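You operate a simulated robot arm through the tools that you are given. There is no shell and no other tool. Be economical: measure what you need, move in short steps, check, and stop when the job is done.

The job below is to be done with a simulated two-armed robot. You get a single attempt, and the scene is never put back.

## Task
Pick up the teal case marked "95" from the top of the left front desk with one hand, pass it to the other hand and put it on the top of the right back desk. Set down upright: teal case.

Only the result counts: the job must be done as asked and must still hold three seconds after the hand-in. Knocking over, shifting, dropping, spilling or breaking anything else fails it.

## Robot
Two 7-joint arms with two-finger grippers on one trunk, on a base that drives. Base frame: it is fixed to the floor where the robot stands at the start and does not move with it; the origin is under the middle of the robot, x ahead of it, y to its left, z up. Lengths are in m, angles in degrees, forces in N, time in s.
The left shoulder is at the start at [0.06, 0.123, 0.92], the right one opposite. With the tool pointing down near the work surface each hand reaches from about 0.34 to 0.8 m from the robot's upright axis, wherever it stands, measured 20 degrees to its own side. Places, roughly: top of the right back desk [2.2, -0.4, 0.7]. Payload 1.47 kg a hand.
The tool frame of a hand sits at the grasp point between the pads (the TCP): z along the fingers, y along the line on which they close. The tips reach 0.016 m beyond it. The gripper opens to 0.087 m. The gripper's body begins 0.055 m behind the TCP.
Orientation is that of the tool frame in the base frame, as a unit quaternion [x, y, z, w]. With the fingers straight down and closing along the base's y, the tool's x points along the base's -x, its y along +y and its z along -z.

## Interface
- The arms move only by the tool arm_command. It takes "left_series", "right_series" or both (then of equal length, played together; a hand with none holds still); each is text: rows parted by semicolons, each of 6 numbers parted by spaces: the shift along the base's x, y, z in m, then the turn, a rotation vector about the base's x, y, z in degrees. In form: dx dy dz rx ry rz; .... A call has 1 to 20 rows; each row is the pose to reach, as a shift and turn from the pose commanded when the call began. "left_gripper" and "right_gripper" are, for a hand that has rows, the gripper command, from -1 (fully open) to 1 (shut), values between in proportion, set as the call begins (left out, the last holds). Rows are played at 5 a second. More than 0.05 m and 8.6 degrees between two rows, or a gripper value outside its range, and nothing of the call is played. A pose out of reach is approached as far as the arm can. The call stops where the force on the tool passes 40 N (or 10 N more than at its start, if that is more) or the arm is blocked; 0.2 s more then pass. Each finger travels about 0.153 m/s and halts on what it meets, pressing with about 28 N; the grip force reading is that of the motor and also rises with nothing between the fingers. The clock runs only during rows and for 0.2 s after the last one: add rows that repeat a pose to give the fingers time. It gives the time, the measured TCP pose, the force on the tool (base axes), the opening and the grip force at its end, in the units of the frame above (readings bear some noise), with the torque about the TCP (base axes, N m) and any sound that the robot's microphone picked up.
- Cameras (640 x 400 px; columns grow to the right, rows downward): "scene" is now at [0.0879, -0.019, 1.4746]; the picture's right is [-0.22, -0.97, 0.00], its down [-0.73, 0.17, -0.66] and it looks along [0.64, -0.15, -0.75] (base axes); focal length 250 px, centre (320, 200). "left" rides on the left gripper at [0.073, -0.012, -0.09] in its tool frame; the picture's right is [0.16, 0.99, 0.00], its down [-0.72, 0.12, -0.68] and it looks along [-0.67, 0.11, 0.73] (tool axes); focal length 247 px, centre (320, 200). "right" rides on the right gripper at [0.073, 0.012, -0.09] in its tool frame; the picture's right is [-0.16, 0.99, 0.00], its down [-0.72, -0.12, -0.68] and it looks along [-0.67, -0.11, 0.73] (tool axes); focal length 247 px, centre (320, 200). There is no depth. A picture from a camera that has moved, and an enlarged one, comes with that camera's place and axes in the base frame and with its lens.
- grab_frame(camera): a new picture of that camera. It takes no simulated time.
- move_column(by): slides the trunk up (or, below 0, down) by that many m; the arms and the scene camera ride with it, the base frame stays. It gives what a move gives, with no picture.
- steer(legs): drives the robot by 1 to 6 legs, each [ahead, left, turn to the left] in m, m and degrees, along the robot's own axes; the way and the turn of a leg run together, so that a leg with both is an arc; at most 1.5 m and 180 degrees a leg. The arms and the cameras ride along, it lands a little off, and it stops where it bumps. It gives what a move gives.
- aim_head(pan, tilt): turns the head with the scene camera to pan (to the left, within 120 degrees either way) and tilt (down, from -29 to 69), counted from straight ahead of the robot. It gives what a move gives.
- enlarge(camera, box): a new picture of the part [left, top, right, bottom] of that camera's present view, enlarged. It takes no simulated time.
- sign_off(): hands the job in; it is judged then, once.

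Work in short steps. Places have to be worked out from the pictures, the camera data and where the tool is seen: move nearer, look again, correct. Check each grasp and each placing, and mend what went wrong. You have 120 turns and 100 pictures in all, those below and enlarged ones among them. Open the grippers and draw the arms clear of the work before you hand the job in, unless the task says otherwise; then end with one line.

The tools are called after "Call:" as name(argument=value, ...) on one line, values as JSON. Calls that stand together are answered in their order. arm_command: Moves the arms, as the interface text tells. Its arguments: {"type":"object","properties":{"left_series":{"type":"string"},"left_gripper":{"type":"number"},"right_series":{"type":"string"},"right_gripper":{"type":"number"}},"required":[]} The other tools are called the same way: move_column (by) slides the trunk up or down; steer (legs) drives the base; aim_head (pan, tilt) turns the head that bears the scene camera; grab_frame (camera) takes a picture; enlarge (camera, box) takes an enlarged picture of a part of a camera's view; sign_off () hands the job in.

At the start:

```text
clock: 0.0
left_position: [0.4862, 0.1314, 1.0235]
left_orientation: [0.0, 1.0, 0.0, -0.001]
left_contact_force: [-0.5, -0.8, 0.6]
left_torque: [0.03, 0.0, 0.04]
left_grip_width: 0.0869
left_finger_force: 0.1
right_position: [0.5232, -0.3501, 1.0454]
right_orientation: [0.0, 1.0, 0.0, 0.0]
right_contact_force: [0.7, 0.7, 0.1]
right_torque: [0.01, -0.01, 0.01]
right_grip_width: 0.087
right_finger_force: 0.0
trunk travel left (down, up): [-0.075, 0.155]
robot x, y, heading: [0.0027, 0.0018, -0.2]
head pan, tilt: [-13.0, 48.6]
```

scene: 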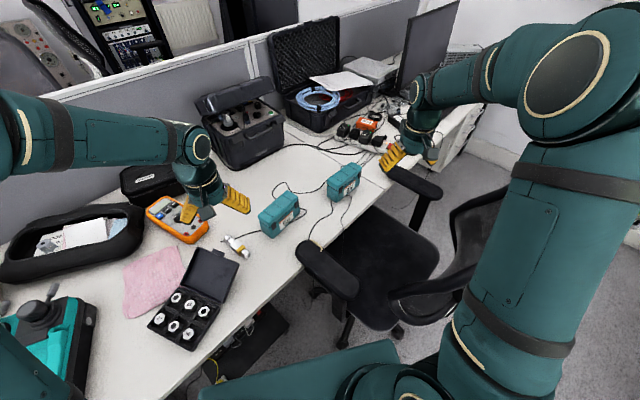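
right: 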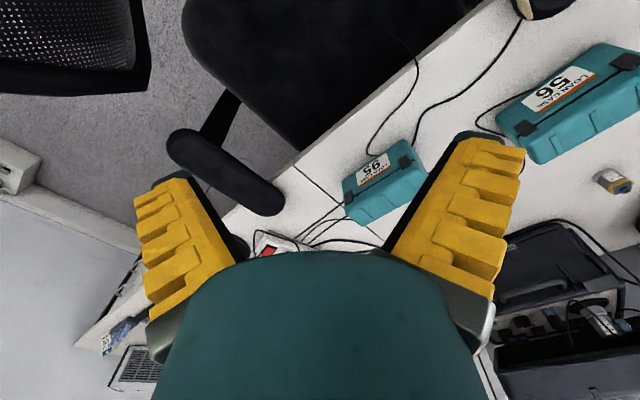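
left: 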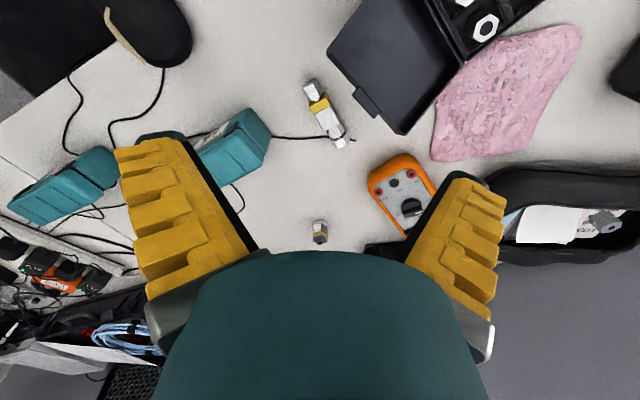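

The scene shows two teal cases near the desk's right edge; I enlarge them to read the labels.

Call:
enlarge(camera="scene", box=[220, 130, 420, 255])

Call:
enlarge(camera="right", box=[320, 20, 640, 220])

```text
3.20 times, centred on (320, 192) of scene
camera zoom: at [0.0879, -0.019, 1.4746], right [-0.22, -0.97, 0.0], down [-0.73, 0.17, -0.66], along [0.64, -0.15, -0.75], focal length 802 px, centre (320, 224)
```

zoom: 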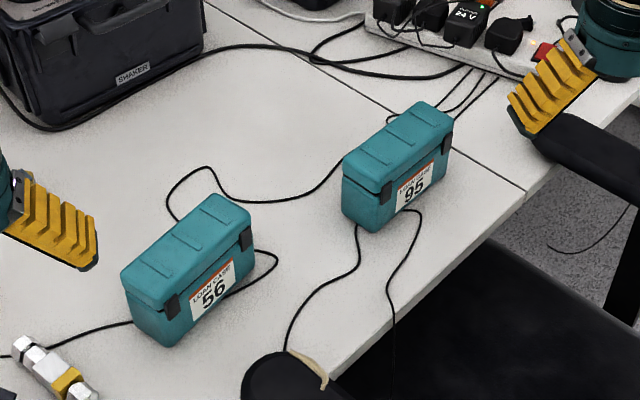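

```text
2.00 times, centred on (480, 120) of right
camera zoom: at [0.4493, -0.337, 1.1364], right [0.16, 0.99, 0.0], down [0.72, -0.12, 0.68], along [0.67, -0.11, -0.73], focal length 494 px, centre (0, 360)
```

zoom: 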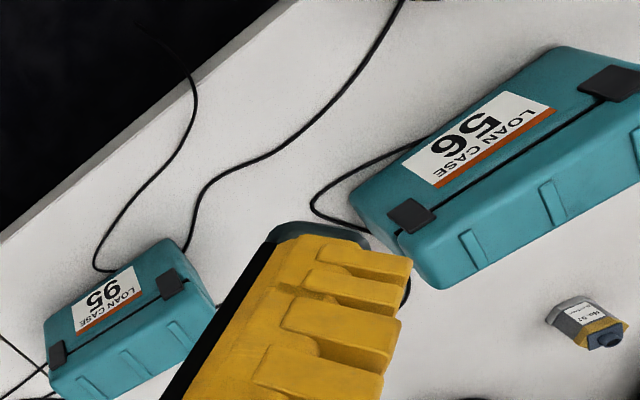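

The far one (right) is "95", centred around [0.76, -0.27], top about 0.82, about 0.14 x 0.06 x 0.08. Now I look around to know the room and the target desk.

Call:
aim_head(pan=-10, tilt=15)

Call:
grab_frame(camera="scene")

Call:
aim_head(pan=-70, tilt=25)

Call:
grab_frame(camera="scene")

Call:
aim_head(pan=70, tilt=25)

Call:
grab_frame(camera="scene")

```text
clock: 1.0
left_position: [0.4864, 0.1309, 1.0243]
left_orientation: [0.0, 1.0, 0.0, 0.0]
left_contact_force: [-0.1, 0.9, -0.3]
left_torque: [-0.02, 0.0, 0.03]
left_grip_width: 0.087
left_finger_force: 0.1
right_position: [0.5227, -0.3505, 1.0465]
right_orientation: [0.0, 1.0, -0.001, 0.0]
right_contact_force: [-0.2, -0.8, 0.3]
right_torque: [-0.02, 0.0, 0.04]
right_grip_width: 0.087
right_finger_force: 0.0
trunk travel left (down, up): [-0.075, 0.155]
robot x, y, heading: [0.0003, 0.0007, -0.2]
head pan, tilt: [-10.0, 15.0]
```

```text
94 pictures are left
camera scene: at [0.1036, -0.0176, 1.5263], right [-0.17, -0.98, 0.0], down [-0.26, 0.05, -0.97], along [0.95, -0.17, -0.26], focal length 250 px, centre (320, 200)
```

scene: 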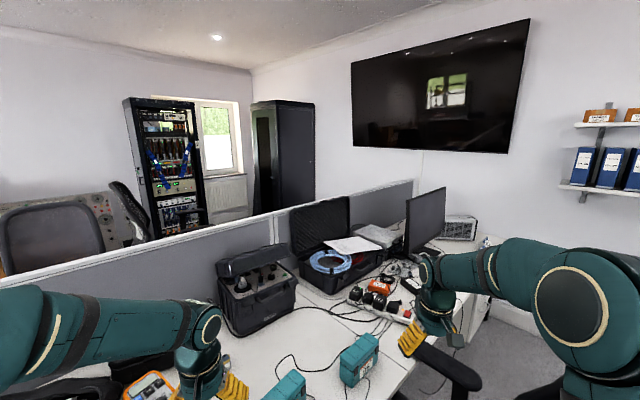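

```text
clock: 2.3
left_position: [0.4866, 0.1293, 1.0234]
left_orientation: [0.001, 1.0, 0.0, 0.0]
left_contact_force: [0.5, 0.5, 0.1]
left_torque: [-0.01, 0.0, -0.04]
left_grip_width: 0.087
left_finger_force: 0.0
right_position: [0.5231, -0.3499, 1.0468]
right_orientation: [-0.001, 1.0, -0.001, 0.0]
right_contact_force: [0.4, -0.3, 0.3]
right_torque: [-0.02, 0.01, 0.01]
right_grip_width: 0.0869
right_finger_force: 0.0
trunk travel left (down, up): [-0.075, 0.155]
robot x, y, heading: [0.0001, 0.0005, -0.1]
head pan, tilt: [-70.0, 25.0]
```

```text
93 pictures are left
camera scene: at [0.0432, -0.088, 1.5102], right [-0.94, -0.34, 0.0], down [-0.14, 0.4, -0.91], along [0.31, -0.85, -0.42], focal length 250 px, centre (320, 200)
```

scene: 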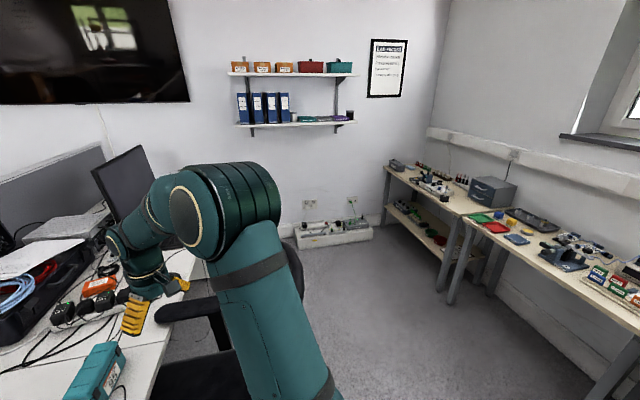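

```text
clock: 4.5
left_position: [0.4858, 0.13, 1.0231]
left_orientation: [0.001, 1.0, -0.001, -0.001]
left_contact_force: [-0.5, -0.1, 0.3]
left_torque: [-0.02, 0.03, 0.01]
left_grip_width: 0.087
left_finger_force: 0.0
right_position: [0.5233, -0.3513, 1.0456]
right_orientation: [0.0, 1.0, 0.0, 0.0]
right_contact_force: [-0.5, -0.1, -0.2]
right_torque: [-0.03, -0.03, 0.01]
right_grip_width: 0.0871
right_finger_force: 0.0
trunk travel left (down, up): [-0.075, 0.155]
robot x, y, heading: [0.0023, 0.0014, -0.1]
head pan, tilt: [70.0, 25.0]
```

```text
92 pictures are left
camera scene: at [0.0431, 0.0852, 1.5102], right [0.94, -0.34, 0.0], down [-0.14, -0.4, -0.91], along [0.31, 0.85, -0.42], focal length 250 px, centre (320, 200)
```

scene: 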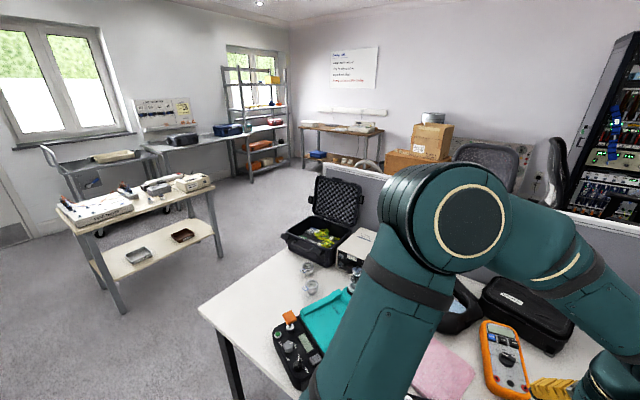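

Room: cluster of desks with a partition; the target desk lies beyond it, so I'll have to drive around the open left end. First the pick: I yaw the right hand by -57° to match the case and hover over it, and aim the head at it.

Call:
arm_command(right_series="0.02 0.01 0 0 0 -8;0.04 0.02 0 0 0 -16;0.06 0.03 0 0 0 -24;0.08 0.04 -0.01 0 0 -32;0.10 0.05 -0.02 0 0 -40;0.12 0.06 -0.04 0 0 -48;0.14 0.07 -0.06 0 0 -57;0.14 0.07 -0.06 0 0 -57", right_gripper=-1)

Call:
aim_head(pan=-15, tilt=45)

Call:
grab_frame(camera="right")

Call:
grab_frame(camera="scene")

```text
refused: row 7 steps farther than a row can; nothing moved
```

```text
clock: 6.1
left_position: [0.4856, 0.1297, 1.0237]
left_orientation: [0.0, 1.0, -0.001, 0.0]
left_contact_force: [0.0, -0.3, 0.6]
left_torque: [0.01, 0.03, 0.0]
left_grip_width: 0.0868
left_finger_force: 0.0
right_position: [0.5237, -0.3495, 1.047]
right_orientation: [0.0, 1.0, 0.0, 0.0]
right_contact_force: [-0.8, -0.4, 0.1]
right_torque: [-0.01, 0.01, -0.01]
right_grip_width: 0.0872
right_finger_force: 0.0
trunk travel left (down, up): [-0.075, 0.155]
robot x, y, heading: [0.0007, 0.0024, -0.2]
head pan, tilt: [-15.0, 45.0]
```

```text
91 pictures are left
camera right: at [0.4493, -0.337, 1.1364], right [0.16, 0.99, 0.0], down [0.72, -0.12, 0.68], along [0.67, -0.11, -0.73], focal length 247 px, centre (320, 200)
```

right: 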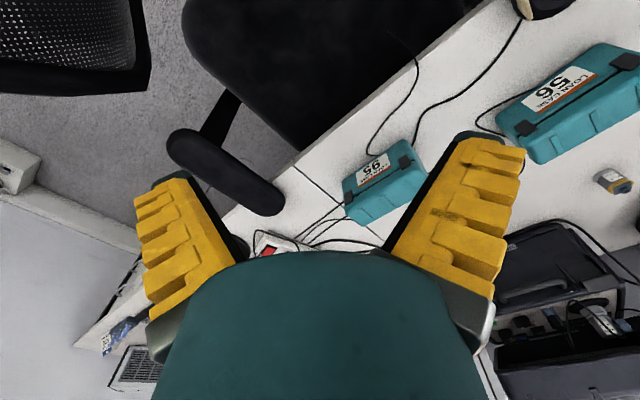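

```text
90 pictures are left
camera scene: at [0.0902, -0.0224, 1.4796], right [-0.26, -0.97, 0.0], down [-0.68, 0.18, -0.71], along [0.68, -0.18, -0.71], focal length 250 px, centre (320, 200)
```

scene: 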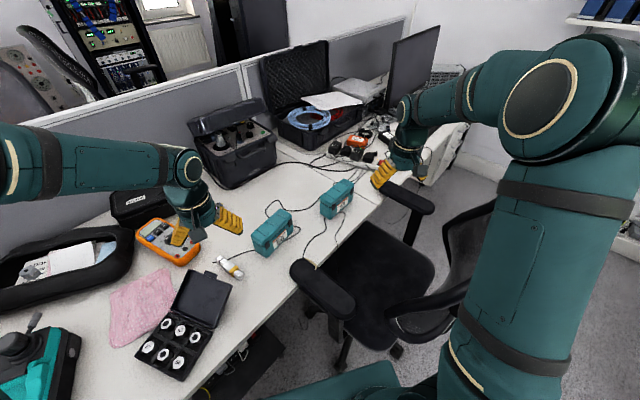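

The last yaw step was too large; same move with finer steps.

Call:
arm_command(right_series="0.02 0.01 0 0 0 -8;0.04 0.02 0 0 0 -16;0.06 0.03 0 0 0 -24;0.08 0.04 -0.01 0 0 -32;0.10 0.05 -0.02 0 0 -40;0.12 0.06 -0.04 0 0 -48;0.14 0.07 -0.06 0 0 -56;0.14 0.07 -0.06 0 0 -57", right_gripper=-1)

Call:
grab_frame(camera="right")

Call:
grab_frame(camera="scene")

```text
clock: 7.9
left_position: [0.4857, 0.1297, 1.0236]
left_orientation: [0.0, 1.0, 0.0, 0.0]
left_contact_force: [0.8, -0.3, 0.0]
left_torque: [0.02, -0.03, 0.0]
left_grip_width: 0.0869
left_finger_force: 0.1
right_position: [0.6644, -0.2801, 0.9864]
right_orientation: [0.478, 0.878, 0.001, 0.001]
right_contact_force: [0.1, 0.0, 0.5]
right_torque: [0.02, -0.02, 0.05]
right_grip_width: 0.0871
right_finger_force: 0.1
trunk travel left (down, up): [-0.075, 0.155]
robot x, y, heading: [-0.0006, 0.0021, -0.1]
head pan, tilt: [-15.0, 45.0]
```

```text
89 pictures are left
camera right: at [0.6326, -0.2114, 1.076], right [0.92, 0.4, 0.0], down [0.3, -0.67, 0.68], along [0.27, -0.62, -0.73], focal length 247 px, centre (320, 200)
```

right: 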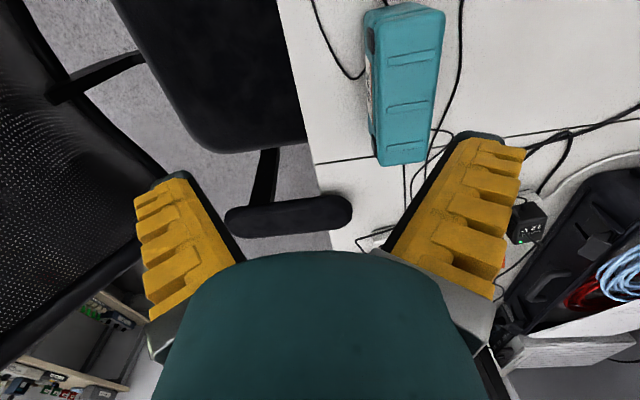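

```text
88 pictures are left
camera scene: at [0.0896, -0.0226, 1.4796], right [-0.26, -0.97, 0.0], down [-0.68, 0.18, -0.71], along [0.68, -0.18, -0.71], focal length 250 px, centre (320, 200)
```

scene: 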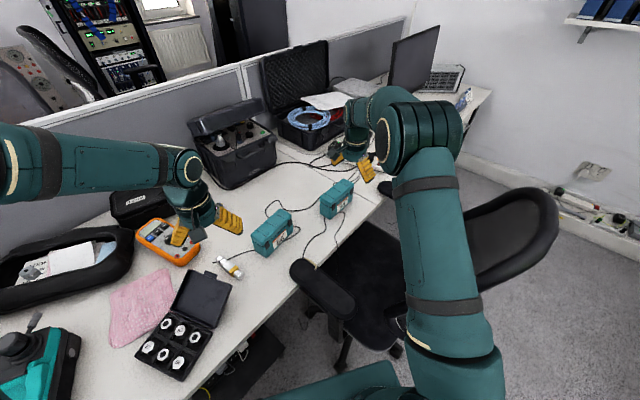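

The right camera agrees: case centre (0.753, -0.267), long axis at -54.7°, width 0.06, length 0.155. I'll grip 0.03 from centre toward the near end with a 20° lean, going first to a pre-grasp 0.10 back.

Call:
arm_command(right_series="0.013 0.016 -0.02 -4.1 -2.9 0.6;0.026 0.033 -0.05 -8.2 -5.8 1.2;0.039 0.049 -0.08 -12.2 -8.7 1.7;0.052 0.0655 -0.107 -16.3 -11.6 2.3;0.052 0.0655 -0.107 -16.3 -11.6 2.3")

Call:
grab_frame(camera="right")

Call:
enlarge(camera="scene", box=[240, 100, 440, 225])

```text
clock: 9.1
left_position: [0.4856, 0.1291, 1.0243]
left_orientation: [-0.001, 1.0, 0.0, 0.0]
left_contact_force: [0.1, -0.2, -0.6]
left_torque: [-0.01, 0.0, 0.0]
left_grip_width: 0.087
left_finger_force: 0.0
right_position: [0.7155, -0.2147, 0.8789]
right_orientation: [0.453, 0.874, -0.076, 0.157]
right_contact_force: [-1.0, -0.1, -0.5]
right_torque: [-0.03, -0.02, 0.01]
right_grip_width: 0.0871
right_finger_force: 0.0
trunk travel left (down, up): [-0.075, 0.155]
robot x, y, heading: [-0.0022, -0.0006, 0.2]
head pan, tilt: [-15.0, 45.0]
```

```text
87 pictures are left
camera right: at [0.6655, -0.1268, 0.939], right [0.89, 0.45, 0.06], down [0.16, -0.44, 0.89], along [0.43, -0.78, -0.46], focal length 247 px, centre (320, 200)
```

right: 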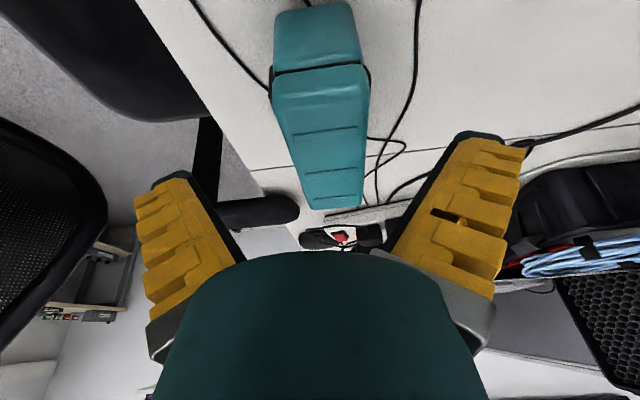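

```text
3.20 times, centred on (340, 162) of scene
camera zoom: at [0.0898, -0.0228, 1.4796], right [-0.26, -0.97, 0.0], down [-0.68, 0.18, -0.71], along [0.68, -0.18, -0.71], focal length 802 px, centre (256, 320)
```

zoom: 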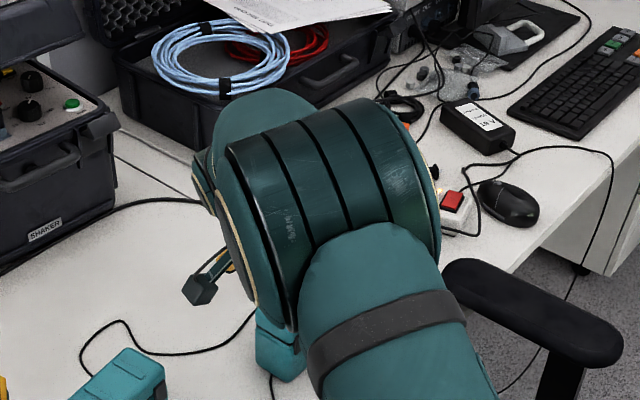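

Fingers straddle the case with the midline about 3 mm off; I descend along the tool axis with that correction.

Call:
arm_command(right_series="0.008 -0.005 -0.024;0.013 -0.012 -0.047;0.018 -0.019 -0.071;0.022 -0.026 -0.094;0.022 -0.026 -0.094")

```text
refused: a row must be a list of 6 entries
```

Rows need six entries; repeating with zero turns.

Call:
arm_command(right_series="0.008 -0.005 -0.024 0 0 0;0.013 -0.012 -0.047 0 0 0;0.018 -0.019 -0.071 0 0 0;0.022 -0.026 -0.094 0 0 0;0.022 -0.026 -0.094 0 0 0")

Call:
grab_frame(camera="right")

```text
clock: 10.2
left_position: [0.4849, 0.1305, 1.0244]
left_orientation: [-0.001, 1.0, 0.0, 0.001]
left_contact_force: [1.0, -0.8, -0.2]
left_torque: [0.0, 0.02, 0.04]
left_grip_width: 0.087
left_finger_force: 0.0
right_position: [0.7416, -0.2395, 0.7997]
right_orientation: [0.452, 0.873, -0.072, 0.167]
right_contact_force: [-4.5, -0.2, 27.2]
right_torque: [0.03, 1.47, -0.29]
right_grip_width: 0.0727
right_finger_force: 28.1
trunk travel left (down, up): [-0.075, 0.155]
robot x, y, heading: [0.0009, 0.0004, 0.3]
head pan, tilt: [-15.0, 45.0]
stopped in row 5 (right hand): the force on the tool passed its limit at 58 N (the readings are from after the stop); the commanded pose is now the measured one
```

```text
85 pictures are left
camera right: at [0.692, -0.1515, 0.8579], right [0.89, 0.45, 0.08], down [0.14, -0.43, 0.89], along [0.44, -0.78, -0.45], focal length 247 px, centre (320, 200)
```

right: 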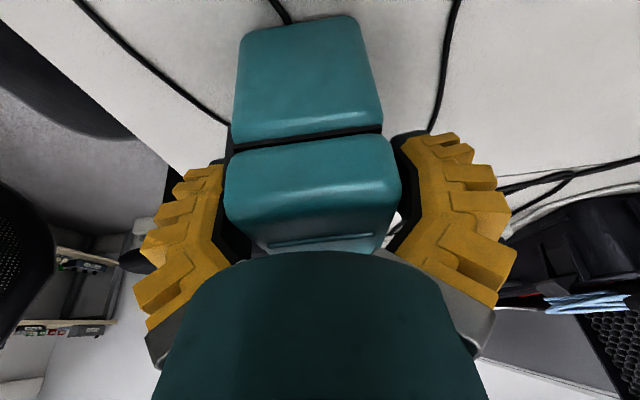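

Contact stopped the descent 14 mm early, with 27 N up at about the label-side finger, near the latch. I look closer before doing anything.

Call:
enlarge(camera="right", box=[140, 100, 300, 200])

Call:
enlarge(camera="left", box=[0, 0, 320, 200])

Call:
enlarge(camera="scene", box=[260, 120, 420, 220])

```text
4.00 times, centred on (220, 150) of right
camera zoom: at [0.692, -0.1515, 0.8579], right [0.89, 0.45, 0.08], down [0.14, -0.43, 0.89], along [0.44, -0.78, -0.45], focal length 988 px, centre (720, 400)
```

zoom: 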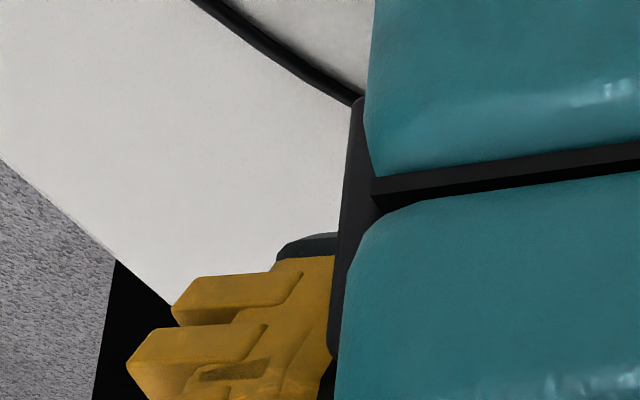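

```text
2.00 times, centred on (160, 100) of left
camera zoom: at [0.4122, 0.1177, 1.1133], right [-0.16, 0.99, 0.0], down [0.72, 0.12, 0.68], along [0.67, 0.11, -0.73], focal length 494 px, centre (640, 400)
```

zoom: 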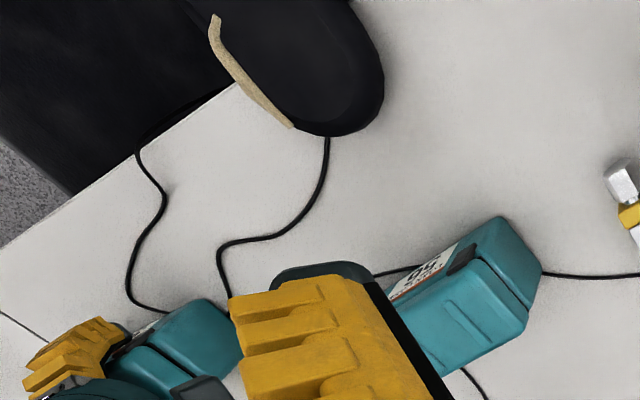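

```text
4.00 times, centred on (340, 170) of scene
camera zoom: at [0.0887, -0.022, 1.4798], right [-0.26, -0.97, 0.0], down [-0.68, 0.18, -0.71], along [0.68, -0.18, -0.71], focal length 1002 px, centre (240, 320)
```

zoom: 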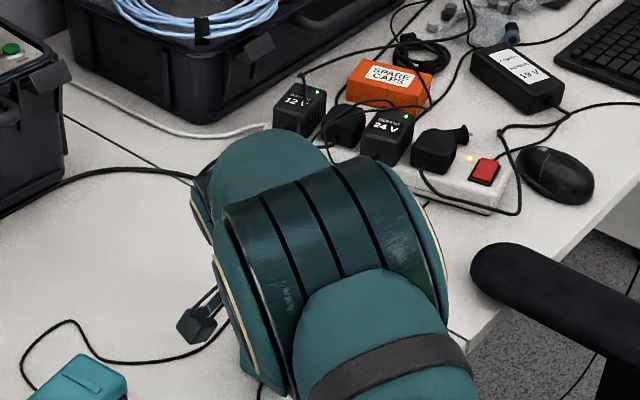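

The gripper's situation is ambiguous, so I back off 3 cm along the tool axis with the gripper commanded open and look again.

Call:
arm_command(right_series="-0.003 0.004 0.014 0 0 0;-0.006 0.008 0.028 0 0 0;-0.006 0.008 0.028 0 0 0", right_gripper=-1)

Call:
grab_frame(camera="right")

```text
clock: 11.0
left_position: [0.486, 0.1307, 1.0231]
left_orientation: [-0.001, 1.0, 0.0, 0.0]
left_contact_force: [0.3, 0.2, -0.3]
left_torque: [0.01, -0.02, 0.02]
left_grip_width: 0.0868
left_finger_force: 0.1
right_position: [0.7359, -0.2326, 0.821]
right_orientation: [0.452, 0.874, -0.073, 0.164]
right_contact_force: [0.1, -0.3, 0.3]
right_torque: [0.01, -0.02, 0.0]
right_grip_width: 0.0871
right_finger_force: 0.0
trunk travel left (down, up): [-0.075, 0.155]
robot x, y, heading: [0.0021, -0.0013, -0.3]
head pan, tilt: [-15.0, 45.0]
```

```text
81 pictures are left
camera right: at [0.6851, -0.1446, 0.8805], right [0.89, 0.45, 0.08], down [0.15, -0.43, 0.89], along [0.44, -0.78, -0.45], focal length 247 px, centre (320, 200)
```

right: 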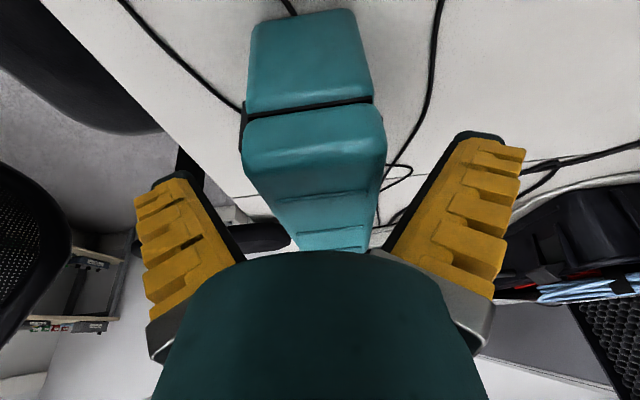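

The stop matches the label-side finger landing on the latch: re-fit from both views puts the case centre at (0.760, -0.2725), axis -56.8°, so I was gripping too near the end. I shift toward the centre, then descend.

Call:
arm_command(right_series="0.0026 -0.0074 0 0 0 -1.5;0.005 -0.011 -0.012 0 0 -1.5;0.0075 -0.0145 -0.024 0 0 -1.5;0.0099 -0.0181 -0.036 0 0 -1.5;0.0099 -0.0181 -0.036 0 0 -1.5")

Call:
grab_frame(camera="right")

```text
clock: 12.0
left_position: [0.4846, 0.1303, 1.0235]
left_orientation: [0.0, 1.0, 0.0, 0.0]
left_contact_force: [-0.2, -0.4, -0.5]
left_torque: [0.03, 0.0, 0.02]
left_grip_width: 0.087
left_finger_force: 0.0
right_position: [0.7501, -0.2473, 0.7984]
right_orientation: [0.462, 0.868, -0.07, 0.172]
right_contact_force: [-1.8, 0.7, 18.5]
right_torque: [0.27, 0.57, -0.11]
right_grip_width: 0.0904
right_finger_force: 0.2
trunk travel left (down, up): [-0.075, 0.155]
robot x, y, heading: [-0.0005, -0.0015, -0.3]
head pan, tilt: [-15.0, 45.0]
stopped in row 5 (right hand): the force on the tool passed its limit at 53 N (the readings are from after the stop); the commanded pose is now the measured one
```

```text
80 pictures are left
camera right: at [0.7008, -0.1582, 0.8568], right [0.9, 0.43, 0.09], down [0.12, -0.44, 0.89], along [0.43, -0.79, -0.44], focal length 247 px, centre (320, 200)
```

right: 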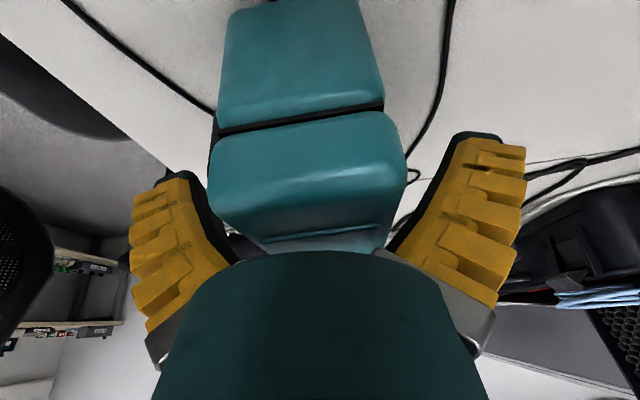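

Re-triangulating the latches from the first pictures (A latch (0.690,-0.238), B latch (0.757,-0.334), z≈0.804) shows my hand sat ~8 mm too far from the label side. I back off above the lid, shifted, and check.

Call:
arm_command(right_series="-0.005 0.007 0.024 0 0 1;-0.0105 0.0155 0.052 0 0 2;-0.0205 0.0155 0.052 0 0 2;-0.0205 0.0155 0.052 0 0 2", right_gripper=-1)

Call:
grab_frame(camera="right")

Call:
enlarge(camera="left", box=[0, 100, 160, 200])

```text
clock: 13.0
left_position: [0.486, 0.1302, 1.0231]
left_orientation: [0.0, 1.0, 0.0, 0.0]
left_contact_force: [-0.3, 0.4, 0.6]
left_torque: [0.05, 0.02, -0.01]
left_grip_width: 0.087
left_finger_force: 0.2
right_position: [0.7284, -0.2324, 0.8473]
right_orientation: [0.446, 0.876, -0.068, 0.17]
right_contact_force: [0.2, 0.7, 0.2]
right_torque: [0.05, -0.03, 0.02]
right_grip_width: 0.0871
right_finger_force: 0.0
trunk travel left (down, up): [-0.075, 0.155]
robot x, y, heading: [0.0005, -0.0051, 0.0]
head pan, tilt: [-15.0, 45.0]
```

```text
79 pictures are left
camera right: at [0.6758, -0.1447, 0.9051], right [0.88, 0.47, 0.09], down [0.14, -0.43, 0.89], along [0.45, -0.77, -0.45], focal length 247 px, centre (320, 200)
```

right: 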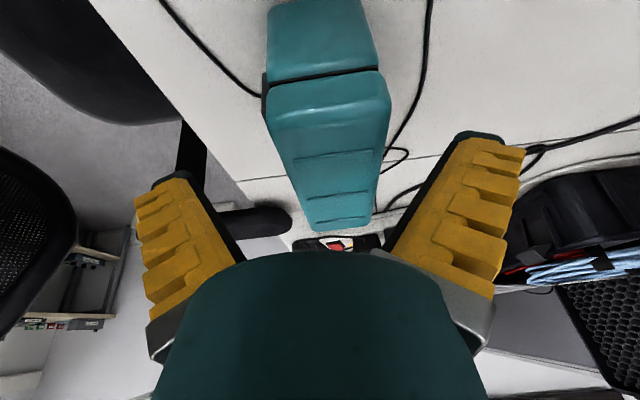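

```text
4.00 times, centred on (80, 150) of left
camera zoom: at [0.4131, 0.1177, 1.1129], right [-0.16, 0.99, 0.0], down [0.72, 0.12, 0.68], along [0.67, 0.11, -0.73], focal length 988 px, centre (1280, 400)
```

zoom: 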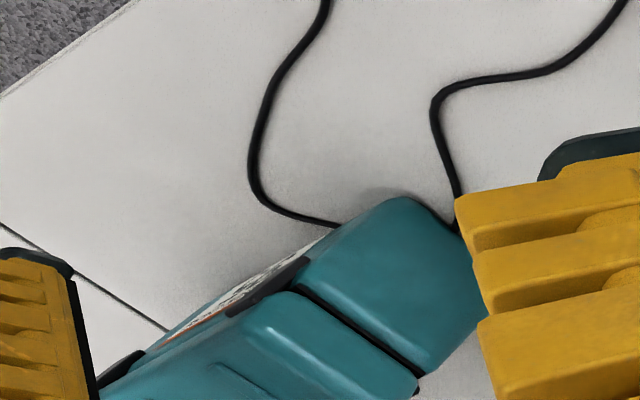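

The images say the hand was centred at both stops; contact position (A-side edge of the gripper body) means the palm met the lid top, i.e. the lid is higher (~0.845). So I just grasp a little shallower: TCP at z≈0.81, then close.

Call:
arm_command(right_series="0.008 -0.003 0 0 0 -1;0.0095 -0.006 -0.012 0 0 -1;0.0115 -0.009 -0.024 0 0 -1;0.013 -0.0116 -0.035 0 0 -1;0.013 -0.0116 -0.035 0 0 -1")

Call:
grab_frame(camera="right")

```text
clock: 14.2
left_position: [0.486, 0.1307, 1.0248]
left_orientation: [0.001, 1.0, -0.001, -0.001]
left_contact_force: [-0.4, -1.3, -0.8]
left_torque: [0.0, 0.02, -0.01]
left_grip_width: 0.087
left_finger_force: 0.1
right_position: [0.7417, -0.2438, 0.8106]
right_orientation: [0.454, 0.872, -0.07, 0.169]
right_contact_force: [0.3, -0.3, -1.1]
right_torque: [-0.01, -0.02, -0.01]
right_grip_width: 0.0872
right_finger_force: 0.0
trunk travel left (down, up): [-0.075, 0.155]
robot x, y, heading: [0.001, 0.0028, 0.0]
head pan, tilt: [-15.0, 45.0]
```

```text
77 pictures are left
camera right: at [0.6908, -0.1547, 0.8699], right [0.89, 0.45, 0.09], down [0.13, -0.44, 0.89], along [0.44, -0.78, -0.45], focal length 247 px, centre (320, 200)
```

right: 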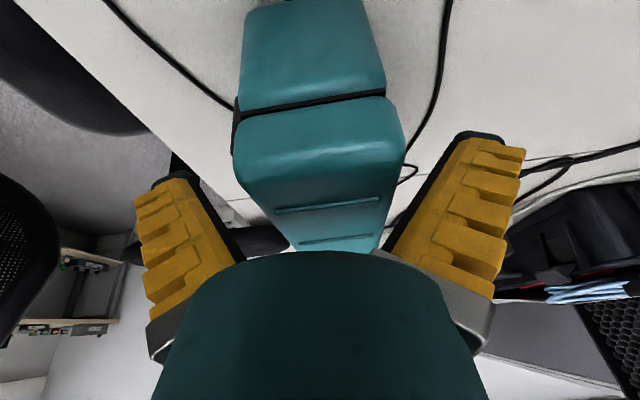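

No contact and the case lies between the fingers; closing now.

Call:
arm_command(right_series="0 0 0 0 0 0;0 0 0 0 0 0;0 0 0 0 0 0;0 0 0 0 0 0", right_gripper=1)

Call:
grab_frame(camera="right")

```text
clock: 15.2
left_position: [0.4849, 0.1307, 1.0223]
left_orientation: [0.0, 1.0, 0.0, 0.0]
left_contact_force: [-0.1, 0.4, -1.3]
left_torque: [0.0, -0.02, -0.01]
left_grip_width: 0.087
left_finger_force: 0.0
right_position: [0.7425, -0.2435, 0.8119]
right_orientation: [0.453, 0.872, -0.07, 0.171]
right_contact_force: [0.5, 0.7, 4.4]
right_torque: [0.3, 0.48, -0.03]
right_grip_width: 0.0699
right_finger_force: 28.0
trunk travel left (down, up): [-0.075, 0.155]
robot x, y, heading: [-0.002, -0.0028, -0.1]
head pan, tilt: [-15.0, 45.0]
```

```text
76 pictures are left
camera right: at [0.6908, -0.1545, 0.8704], right [0.89, 0.45, 0.09], down [0.13, -0.44, 0.89], along [0.44, -0.78, -0.45], focal length 247 px, centre (320, 200)
```

right: 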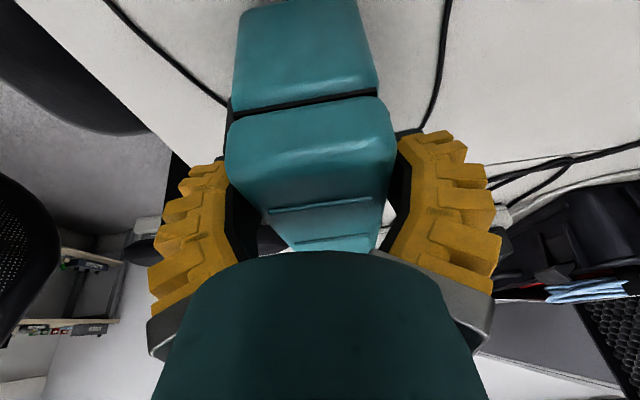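

Gripped (width 0.070, 28 N). Lift straight up 10 cm in small steps.

Call:
arm_command(right_series="0 0 0.02 0 0 0;0 0 0.04 0 0 0;0 0 0.07 0 0 0;0 0 0.10 0 0 0;0 0 0.10 0 0 0")

Call:
grab_frame(camera="right")

Call:
grab_frame(camera="scene")

Call:
grab_frame(camera="left")

```text
clock: 16.4
left_position: [0.4866, 0.1299, 1.0229]
left_orientation: [-0.001, 1.0, 0.0, 0.0]
left_contact_force: [0.9, 0.2, -0.1]
left_torque: [-0.02, -0.01, 0.01]
left_grip_width: 0.0871
left_finger_force: 0.0
right_position: [0.742, -0.2449, 0.9098]
right_orientation: [0.455, 0.872, -0.07, 0.168]
right_contact_force: [0.2, -1.2, -3.5]
right_torque: [0.14, 0.11, -0.01]
right_grip_width: 0.0699
right_finger_force: 28.1
trunk travel left (down, up): [-0.075, 0.155]
robot x, y, heading: [-0.0017, -0.0001, 0.0]
head pan, tilt: [-15.0, 45.0]
```

```text
75 pictures are left
camera right: at [0.6912, -0.1567, 0.9685], right [0.89, 0.45, 0.09], down [0.13, -0.44, 0.89], along [0.44, -0.78, -0.45], focal length 247 px, centre (320, 200)
```

right: 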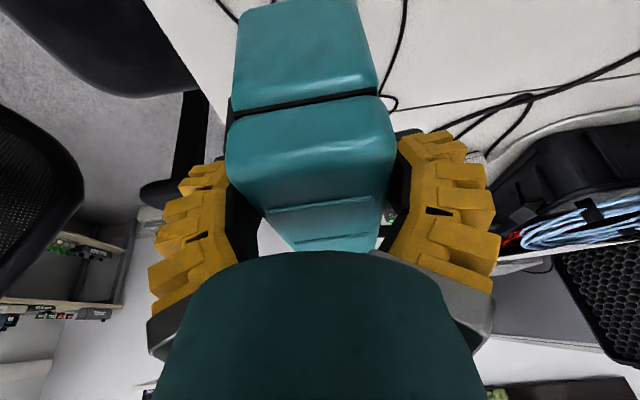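

```text
74 pictures are left
camera scene: at [0.0908, -0.0225, 1.4795], right [-0.26, -0.97, 0.0], down [-0.68, 0.18, -0.71], along [0.68, -0.18, -0.71], focal length 250 px, centre (320, 200)
```

scene: 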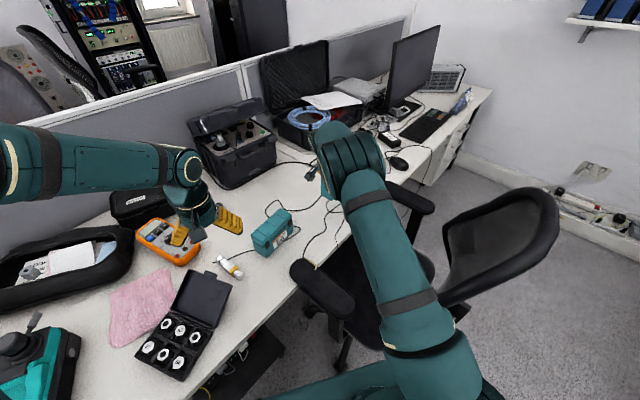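

```text
73 pictures are left
camera left: at [0.4136, 0.1176, 1.1127], right [-0.16, 0.99, 0.0], down [0.72, 0.12, 0.68], along [0.67, 0.11, -0.73], focal length 247 px, centre (320, 200)
```

left: 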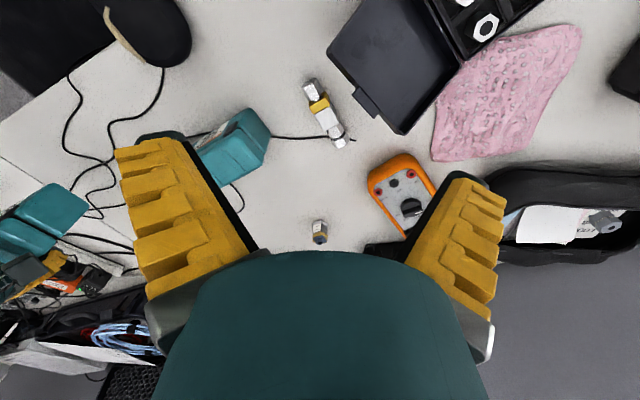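

Case is held steadily. For the hand-over I bring it in front of the robot with its free end turned to the left, while the left hand yaws -90° and moves out to the left.

Call:
arm_command(right_series="-0.012 0.008 0.02 0 0 8;-0.024 0.017 0.04 0 0 16;-0.036 0.025 0.06 0 0 24;-0.048 0.034 0.08 0 0 32;-0.060 0.042 0.10 0 0 40;-0.072 0.051 0.12 0 0 48;-0.084 0.060 0.14 0 0 56;-0.096 0.068 0.15 0 0 64;-0.108 0.077 0.15 0 0 72", left_series="0 0.012 0 0 0 -5;0 0.024 0.01 0 0 -10;0 0.036 0.02 0 0 -15;0 0.048 0.03 0 0 -20;0 0.06 0.03 0 0 -25;0 0.072 0.03 0 0 -30;0 0.084 0.03 0 0 -35;0 0.096 0.03 0 0 -40;0 0.108 0.03 0 0 -45")

Call:
grab_frame(camera="scene")

```text
clock: 18.4
left_position: [0.4864, 0.239, 1.0535]
left_orientation: [0.384, 0.923, 0.001, -0.001]
left_contact_force: [0.2, -0.7, 0.3]
left_torque: [-0.02, 0.0, -0.03]
left_grip_width: 0.087
left_finger_force: 0.1
right_position: [0.6335, -0.1657, 1.06]
right_orientation: [-0.147, 0.972, 0.043, 0.177]
right_contact_force: [-0.5, 0.6, -4.3]
right_torque: [-0.06, 0.12, 0.02]
right_grip_width: 0.0694
right_finger_force: 28.3
trunk travel left (down, up): [-0.075, 0.155]
robot x, y, heading: [-0.0005, 0.0018, 0.0]
head pan, tilt: [-15.0, 45.0]
```

```text
72 pictures are left
camera scene: at [0.0903, -0.0222, 1.4795], right [-0.26, -0.97, 0.0], down [-0.68, 0.18, -0.71], along [0.68, -0.18, -0.71], focal length 250 px, centre (320, 200)
```

scene: 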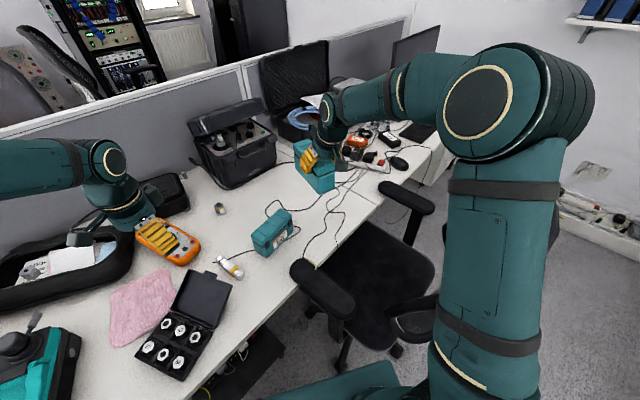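

Both moving well; continue to the hand-over orientation.

Call:
arm_command(right_series="-0.015 0.010 0 0 0 8;-0.03 0.02 0 0 0 16;-0.045 0.03 0 0 0 24;-0.06 0.04 0 0 0 32;-0.075 0.05 0 0 0 40;-0.09 0.06 0 0 0 48;-0.105 0.07 0 0 0 56;-0.12 0.08 0 0 0 64;-0.13 0.085 0 0 0 72;-0.13 0.085 0 0 0 72", left_series="0 0 0 0 0 -5;0 0 0 0 0 -10;0 0 0 0 0 -15;0 0 0 0 0 -20;0 0 0 0 0 -25;0 0 0 0 0 -30;0 0 0 0 0 -35;0 0 0 0 0 -40;0 0 0 0 0 -45;0 0 0 0 0 -45")

Call:
aim_head(pan=0, tilt=45)

Call:
grab_frame(camera="scene")

Call:
grab_frame(camera="left")

```text
clock: 20.6
left_position: [0.4853, 0.2391, 1.0532]
left_orientation: [0.707, 0.707, -0.001, 0.0]
left_contact_force: [-0.2, 1.3, 0.4]
left_torque: [-0.01, 0.0, 0.01]
left_grip_width: 0.087
left_finger_force: 0.1
right_position: [0.5045, -0.0827, 1.0606]
right_orientation: [-0.69, 0.701, 0.14, 0.118]
right_contact_force: [-0.4, -0.6, -4.8]
right_torque: [-0.12, 0.0, -0.03]
right_grip_width: 0.0689
right_finger_force: 28.1
trunk travel left (down, up): [-0.075, 0.155]
robot x, y, heading: [0.0027, 0.0032, 0.0]
head pan, tilt: [-15.0, 45.0]
```

```text
clock: 21.4
left_position: [0.4859, 0.2383, 1.0535]
left_orientation: [0.707, 0.708, -0.001, 0.001]
left_contact_force: [1.1, -0.4, -0.2]
left_torque: [-0.01, -0.01, -0.01]
left_grip_width: 0.0869
left_finger_force: 0.0
right_position: [0.5038, -0.082, 1.061]
right_orientation: [-0.688, 0.702, 0.139, 0.118]
right_contact_force: [0.3, 0.0, -4.5]
right_torque: [-0.19, -0.02, -0.01]
right_grip_width: 0.069
right_finger_force: 27.9
trunk travel left (down, up): [-0.075, 0.155]
robot x, y, heading: [0.0025, 0.0, 0.0]
head pan, tilt: [0.0, 45.0]
```

```text
71 pictures are left
camera scene: at [0.0931, -0.0013, 1.4795], right [0.0, -1.0, 0.0], down [-0.71, 0.0, -0.71], along [0.71, 0.0, -0.71], focal length 250 px, centre (320, 200)
```

scene: 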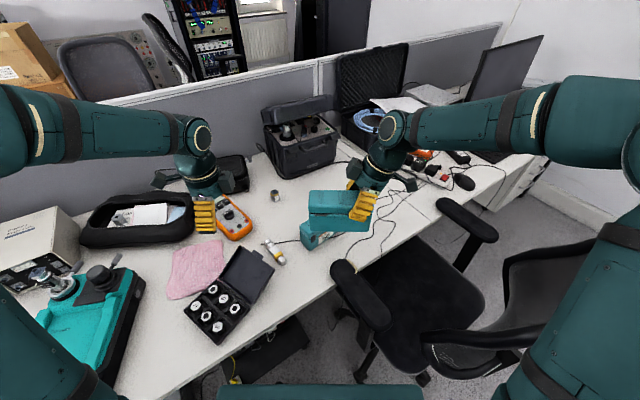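

```text
70 pictures are left
camera left: at [0.4744, 0.3104, 1.143], right [0.99, 0.16, 0.0], down [0.12, -0.72, 0.68], along [0.11, -0.67, -0.73], focal length 247 px, centre (320, 200)
```

left: 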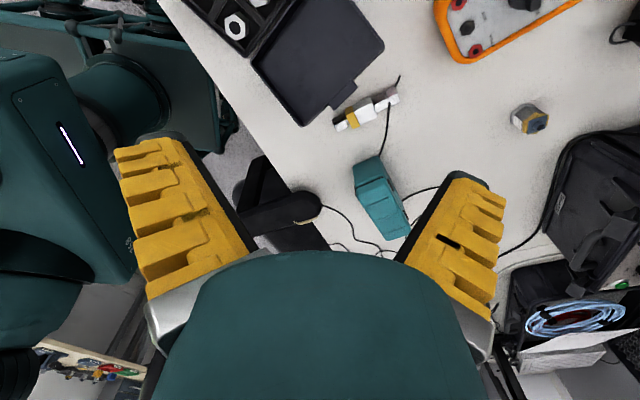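

The case's free end now faces left. I enlarge to measure it for the left-hand grasp.

Call:
enlarge(camera="scene", box=[240, 130, 440, 255])

Call:
enlarge(camera="right", box=[160, 0, 480, 200])

```text
3.20 times, centred on (340, 192) of scene
camera zoom: at [0.0931, -0.0013, 1.4795], right [0.0, -1.0, 0.0], down [-0.71, 0.0, -0.71], along [0.71, 0.0, -0.71], focal length 802 px, centre (256, 224)
```

zoom: 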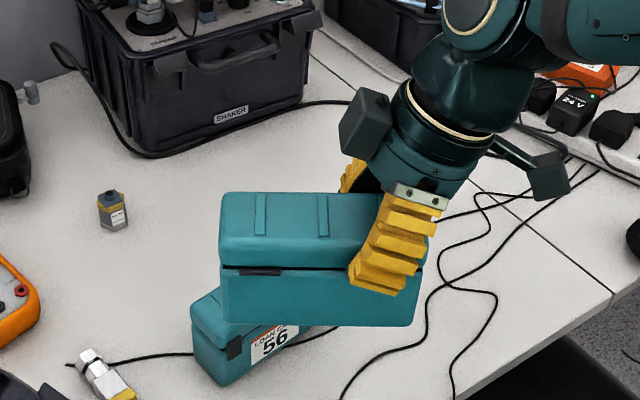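

```text
2.00 times, centred on (320, 100) of right
camera zoom: at [0.4914, -0.1814, 1.1199], right [-0.98, 0.16, 0.09], down [0.15, 0.43, 0.89], along [0.1, 0.89, -0.45], focal length 494 px, centre (320, 400)
```

zoom: 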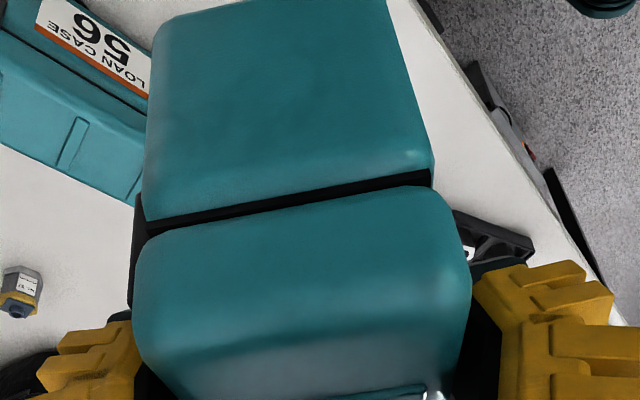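

Case measured: spans y -0.117…+0.024, seam z≈1.06, top ≈1.09, centre x≈0.505. I bring the left hand to a staged position leaning 35° outward so the two grippers clear each other.

Call:
arm_command(left_series="0.004 -0.02 0.02 -7 0 -0.5;0.008 -0.04 0.04 -14 0 -1;0.012 -0.06 0.06 -21 0 -1.5;0.016 -0.085 0.08 -28 0 -2;0.021 -0.108 0.091 -35 0 -2.5;0.021 -0.108 0.091 -35 0 -2.5", left_gripper=-1)

Call:
grab_frame(camera="left")

Call:
grab_frame(camera="scene")

```text
clock: 22.8
left_position: [0.5079, 0.1287, 1.1435]
left_orientation: [0.689, 0.659, -0.213, 0.212]
left_contact_force: [-0.4, -0.2, 0.2]
left_torque: [0.0, 0.03, 0.0]
left_grip_width: 0.0869
left_finger_force: 0.0
right_position: [0.5035, -0.0833, 1.0622]
right_orientation: [-0.689, 0.701, 0.14, 0.119]
right_contact_force: [0.7, -0.7, -4.9]
right_torque: [-0.16, -0.01, 0.0]
right_grip_width: 0.0689
right_finger_force: 28.1
trunk travel left (down, up): [-0.075, 0.155]
robot x, y, heading: [0.0007, -0.0014, 0.3]
head pan, tilt: [0.0, 45.0]
```

```text
67 pictures are left
camera left: at [0.5002, 0.2399, 1.1751], right [0.99, 0.09, -0.08], down [0.1, -0.2, 0.97], along [0.07, -0.97, -0.21], focal length 247 px, centre (320, 200)
```

left: 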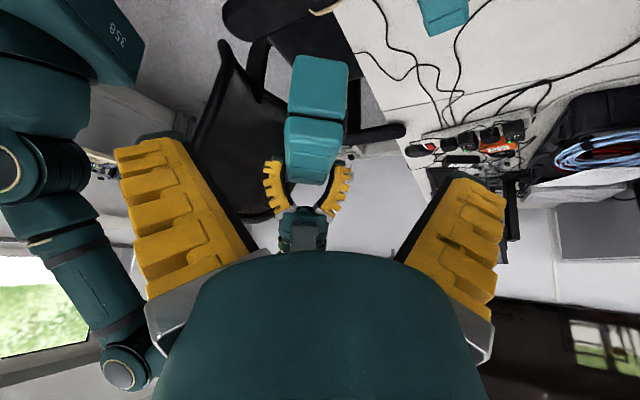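

```text
66 pictures are left
camera scene: at [0.0929, -0.0012, 1.4796], right [0.0, -1.0, 0.0], down [-0.71, 0.0, -0.71], along [0.71, 0.0, -0.71], focal length 250 px, centre (320, 200)
```

scene: 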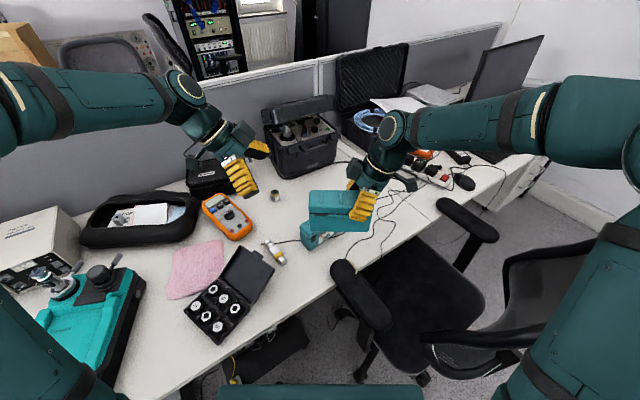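

Left camera puts the case's free end at (0.505, 0.026, seam 1.05) — consistent. Moving to the pre-grasp.

Call:
arm_command(left_series="-0.002 -0.04 0 0 0 0;-0.004 -0.082 -0.001 0 0 0;-0.004 -0.082 -0.001 0 0 0")

Call:
grab_frame(camera="left")

Call:
enlarge(camera="scene", box=[220, 90, 460, 240])

```text
clock: 23.6
left_position: [0.5015, 0.0483, 1.1442]
left_orientation: [0.689, 0.659, -0.213, 0.212]
left_contact_force: [0.4, 0.1, -0.2]
left_torque: [-0.02, -0.03, 0.01]
left_grip_width: 0.0869
left_finger_force: 0.1
right_position: [0.5028, -0.0816, 1.0614]
right_orientation: [-0.689, 0.701, 0.139, 0.118]
right_contact_force: [-0.2, -0.3, -4.4]
right_torque: [-0.18, 0.04, -0.04]
right_grip_width: 0.069
right_finger_force: 27.9
trunk travel left (down, up): [-0.075, 0.155]
robot x, y, heading: [-0.0002, -0.0007, 0.2]
head pan, tilt: [0.0, 45.0]
```

```text
65 pictures are left
camera left: at [0.4934, 0.1586, 1.1751], right [0.99, 0.09, -0.08], down [0.1, -0.21, 0.97], along [0.07, -0.97, -0.21], focal length 247 px, centre (320, 200)
```

left: 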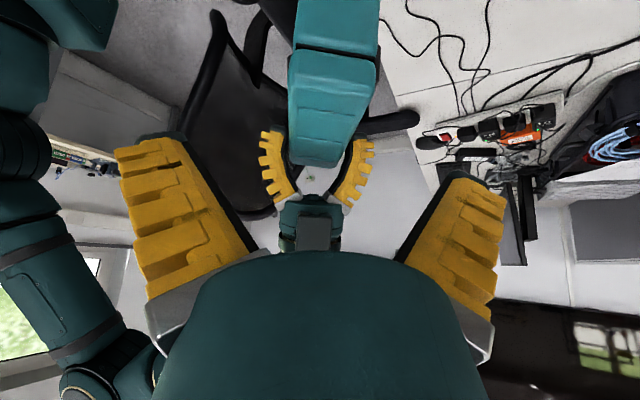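

```text
2.67 times, centred on (340, 165) of scene
camera zoom: at [0.093, -0.0008, 1.4795], right [0.0, -1.0, 0.0], down [-0.71, 0.0, -0.71], along [0.71, 0.0, -0.71], focal length 668 px, centre (267, 293)
```

zoom: 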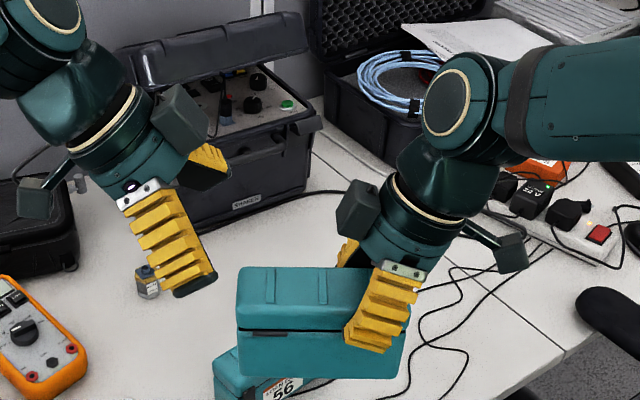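

Alignment: shift +4.5 mm in x and un-yaw 2°; the grippers' side boxes will clear. Approaching along the tool axis.

Call:
arm_command(left_series="0.0045 0 0 0 0 2;0.0045 -0.015 -0.021 0 0 2;0.0045 -0.03 -0.043 0 0 2;0.0045 -0.045 -0.064 0 0 2;0.0045 -0.0574 -0.082 0 0 2;0.0045 -0.0574 -0.082 0 0 2")

Call:
grab_frame(camera="left")

Call:
enlarge(camera="scene", box=[220, 90, 460, 240])

```text
clock: 25.0
left_position: [0.5085, -0.0086, 1.062]
left_orientation: [0.677, 0.672, -0.209, 0.217]
left_contact_force: [-0.4, -0.5, -0.9]
left_torque: [0.04, -0.01, -0.03]
left_grip_width: 0.0869
left_finger_force: 0.0
right_position: [0.504, -0.0821, 1.0619]
right_orientation: [-0.689, 0.702, 0.14, 0.118]
right_contact_force: [-0.6, -0.3, -4.8]
right_torque: [-0.15, 0.02, -0.01]
right_grip_width: 0.0688
right_finger_force: 27.9
trunk travel left (down, up): [-0.075, 0.155]
robot x, y, heading: [0.0011, -0.0028, 0.1]
head pan, tilt: [0.0, 45.0]
```

```text
63 pictures are left
camera left: at [0.4967, 0.101, 1.0938], right [0.99, 0.12, -0.08], down [0.1, -0.2, 0.97], along [0.1, -0.97, -0.21], focal length 247 px, centre (320, 200)
```

left: 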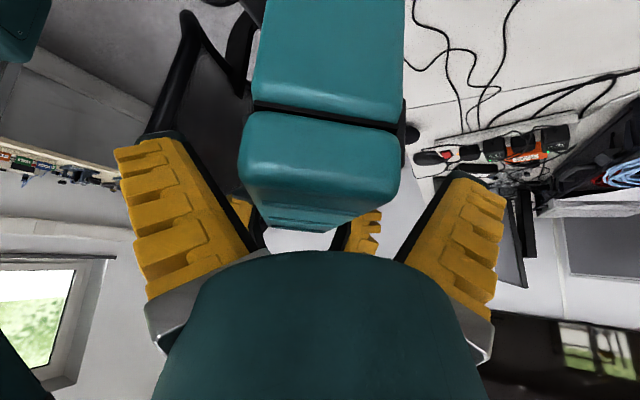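

```text
2.67 times, centred on (340, 165) of scene
camera zoom: at [0.0929, -0.0012, 1.4796], right [0.0, -1.0, 0.0], down [-0.71, 0.0, -0.71], along [0.71, 0.0, -0.71], focal length 668 px, centre (267, 293)
```

zoom: 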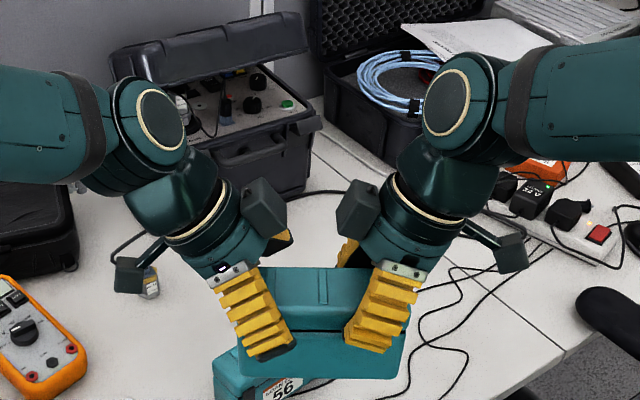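

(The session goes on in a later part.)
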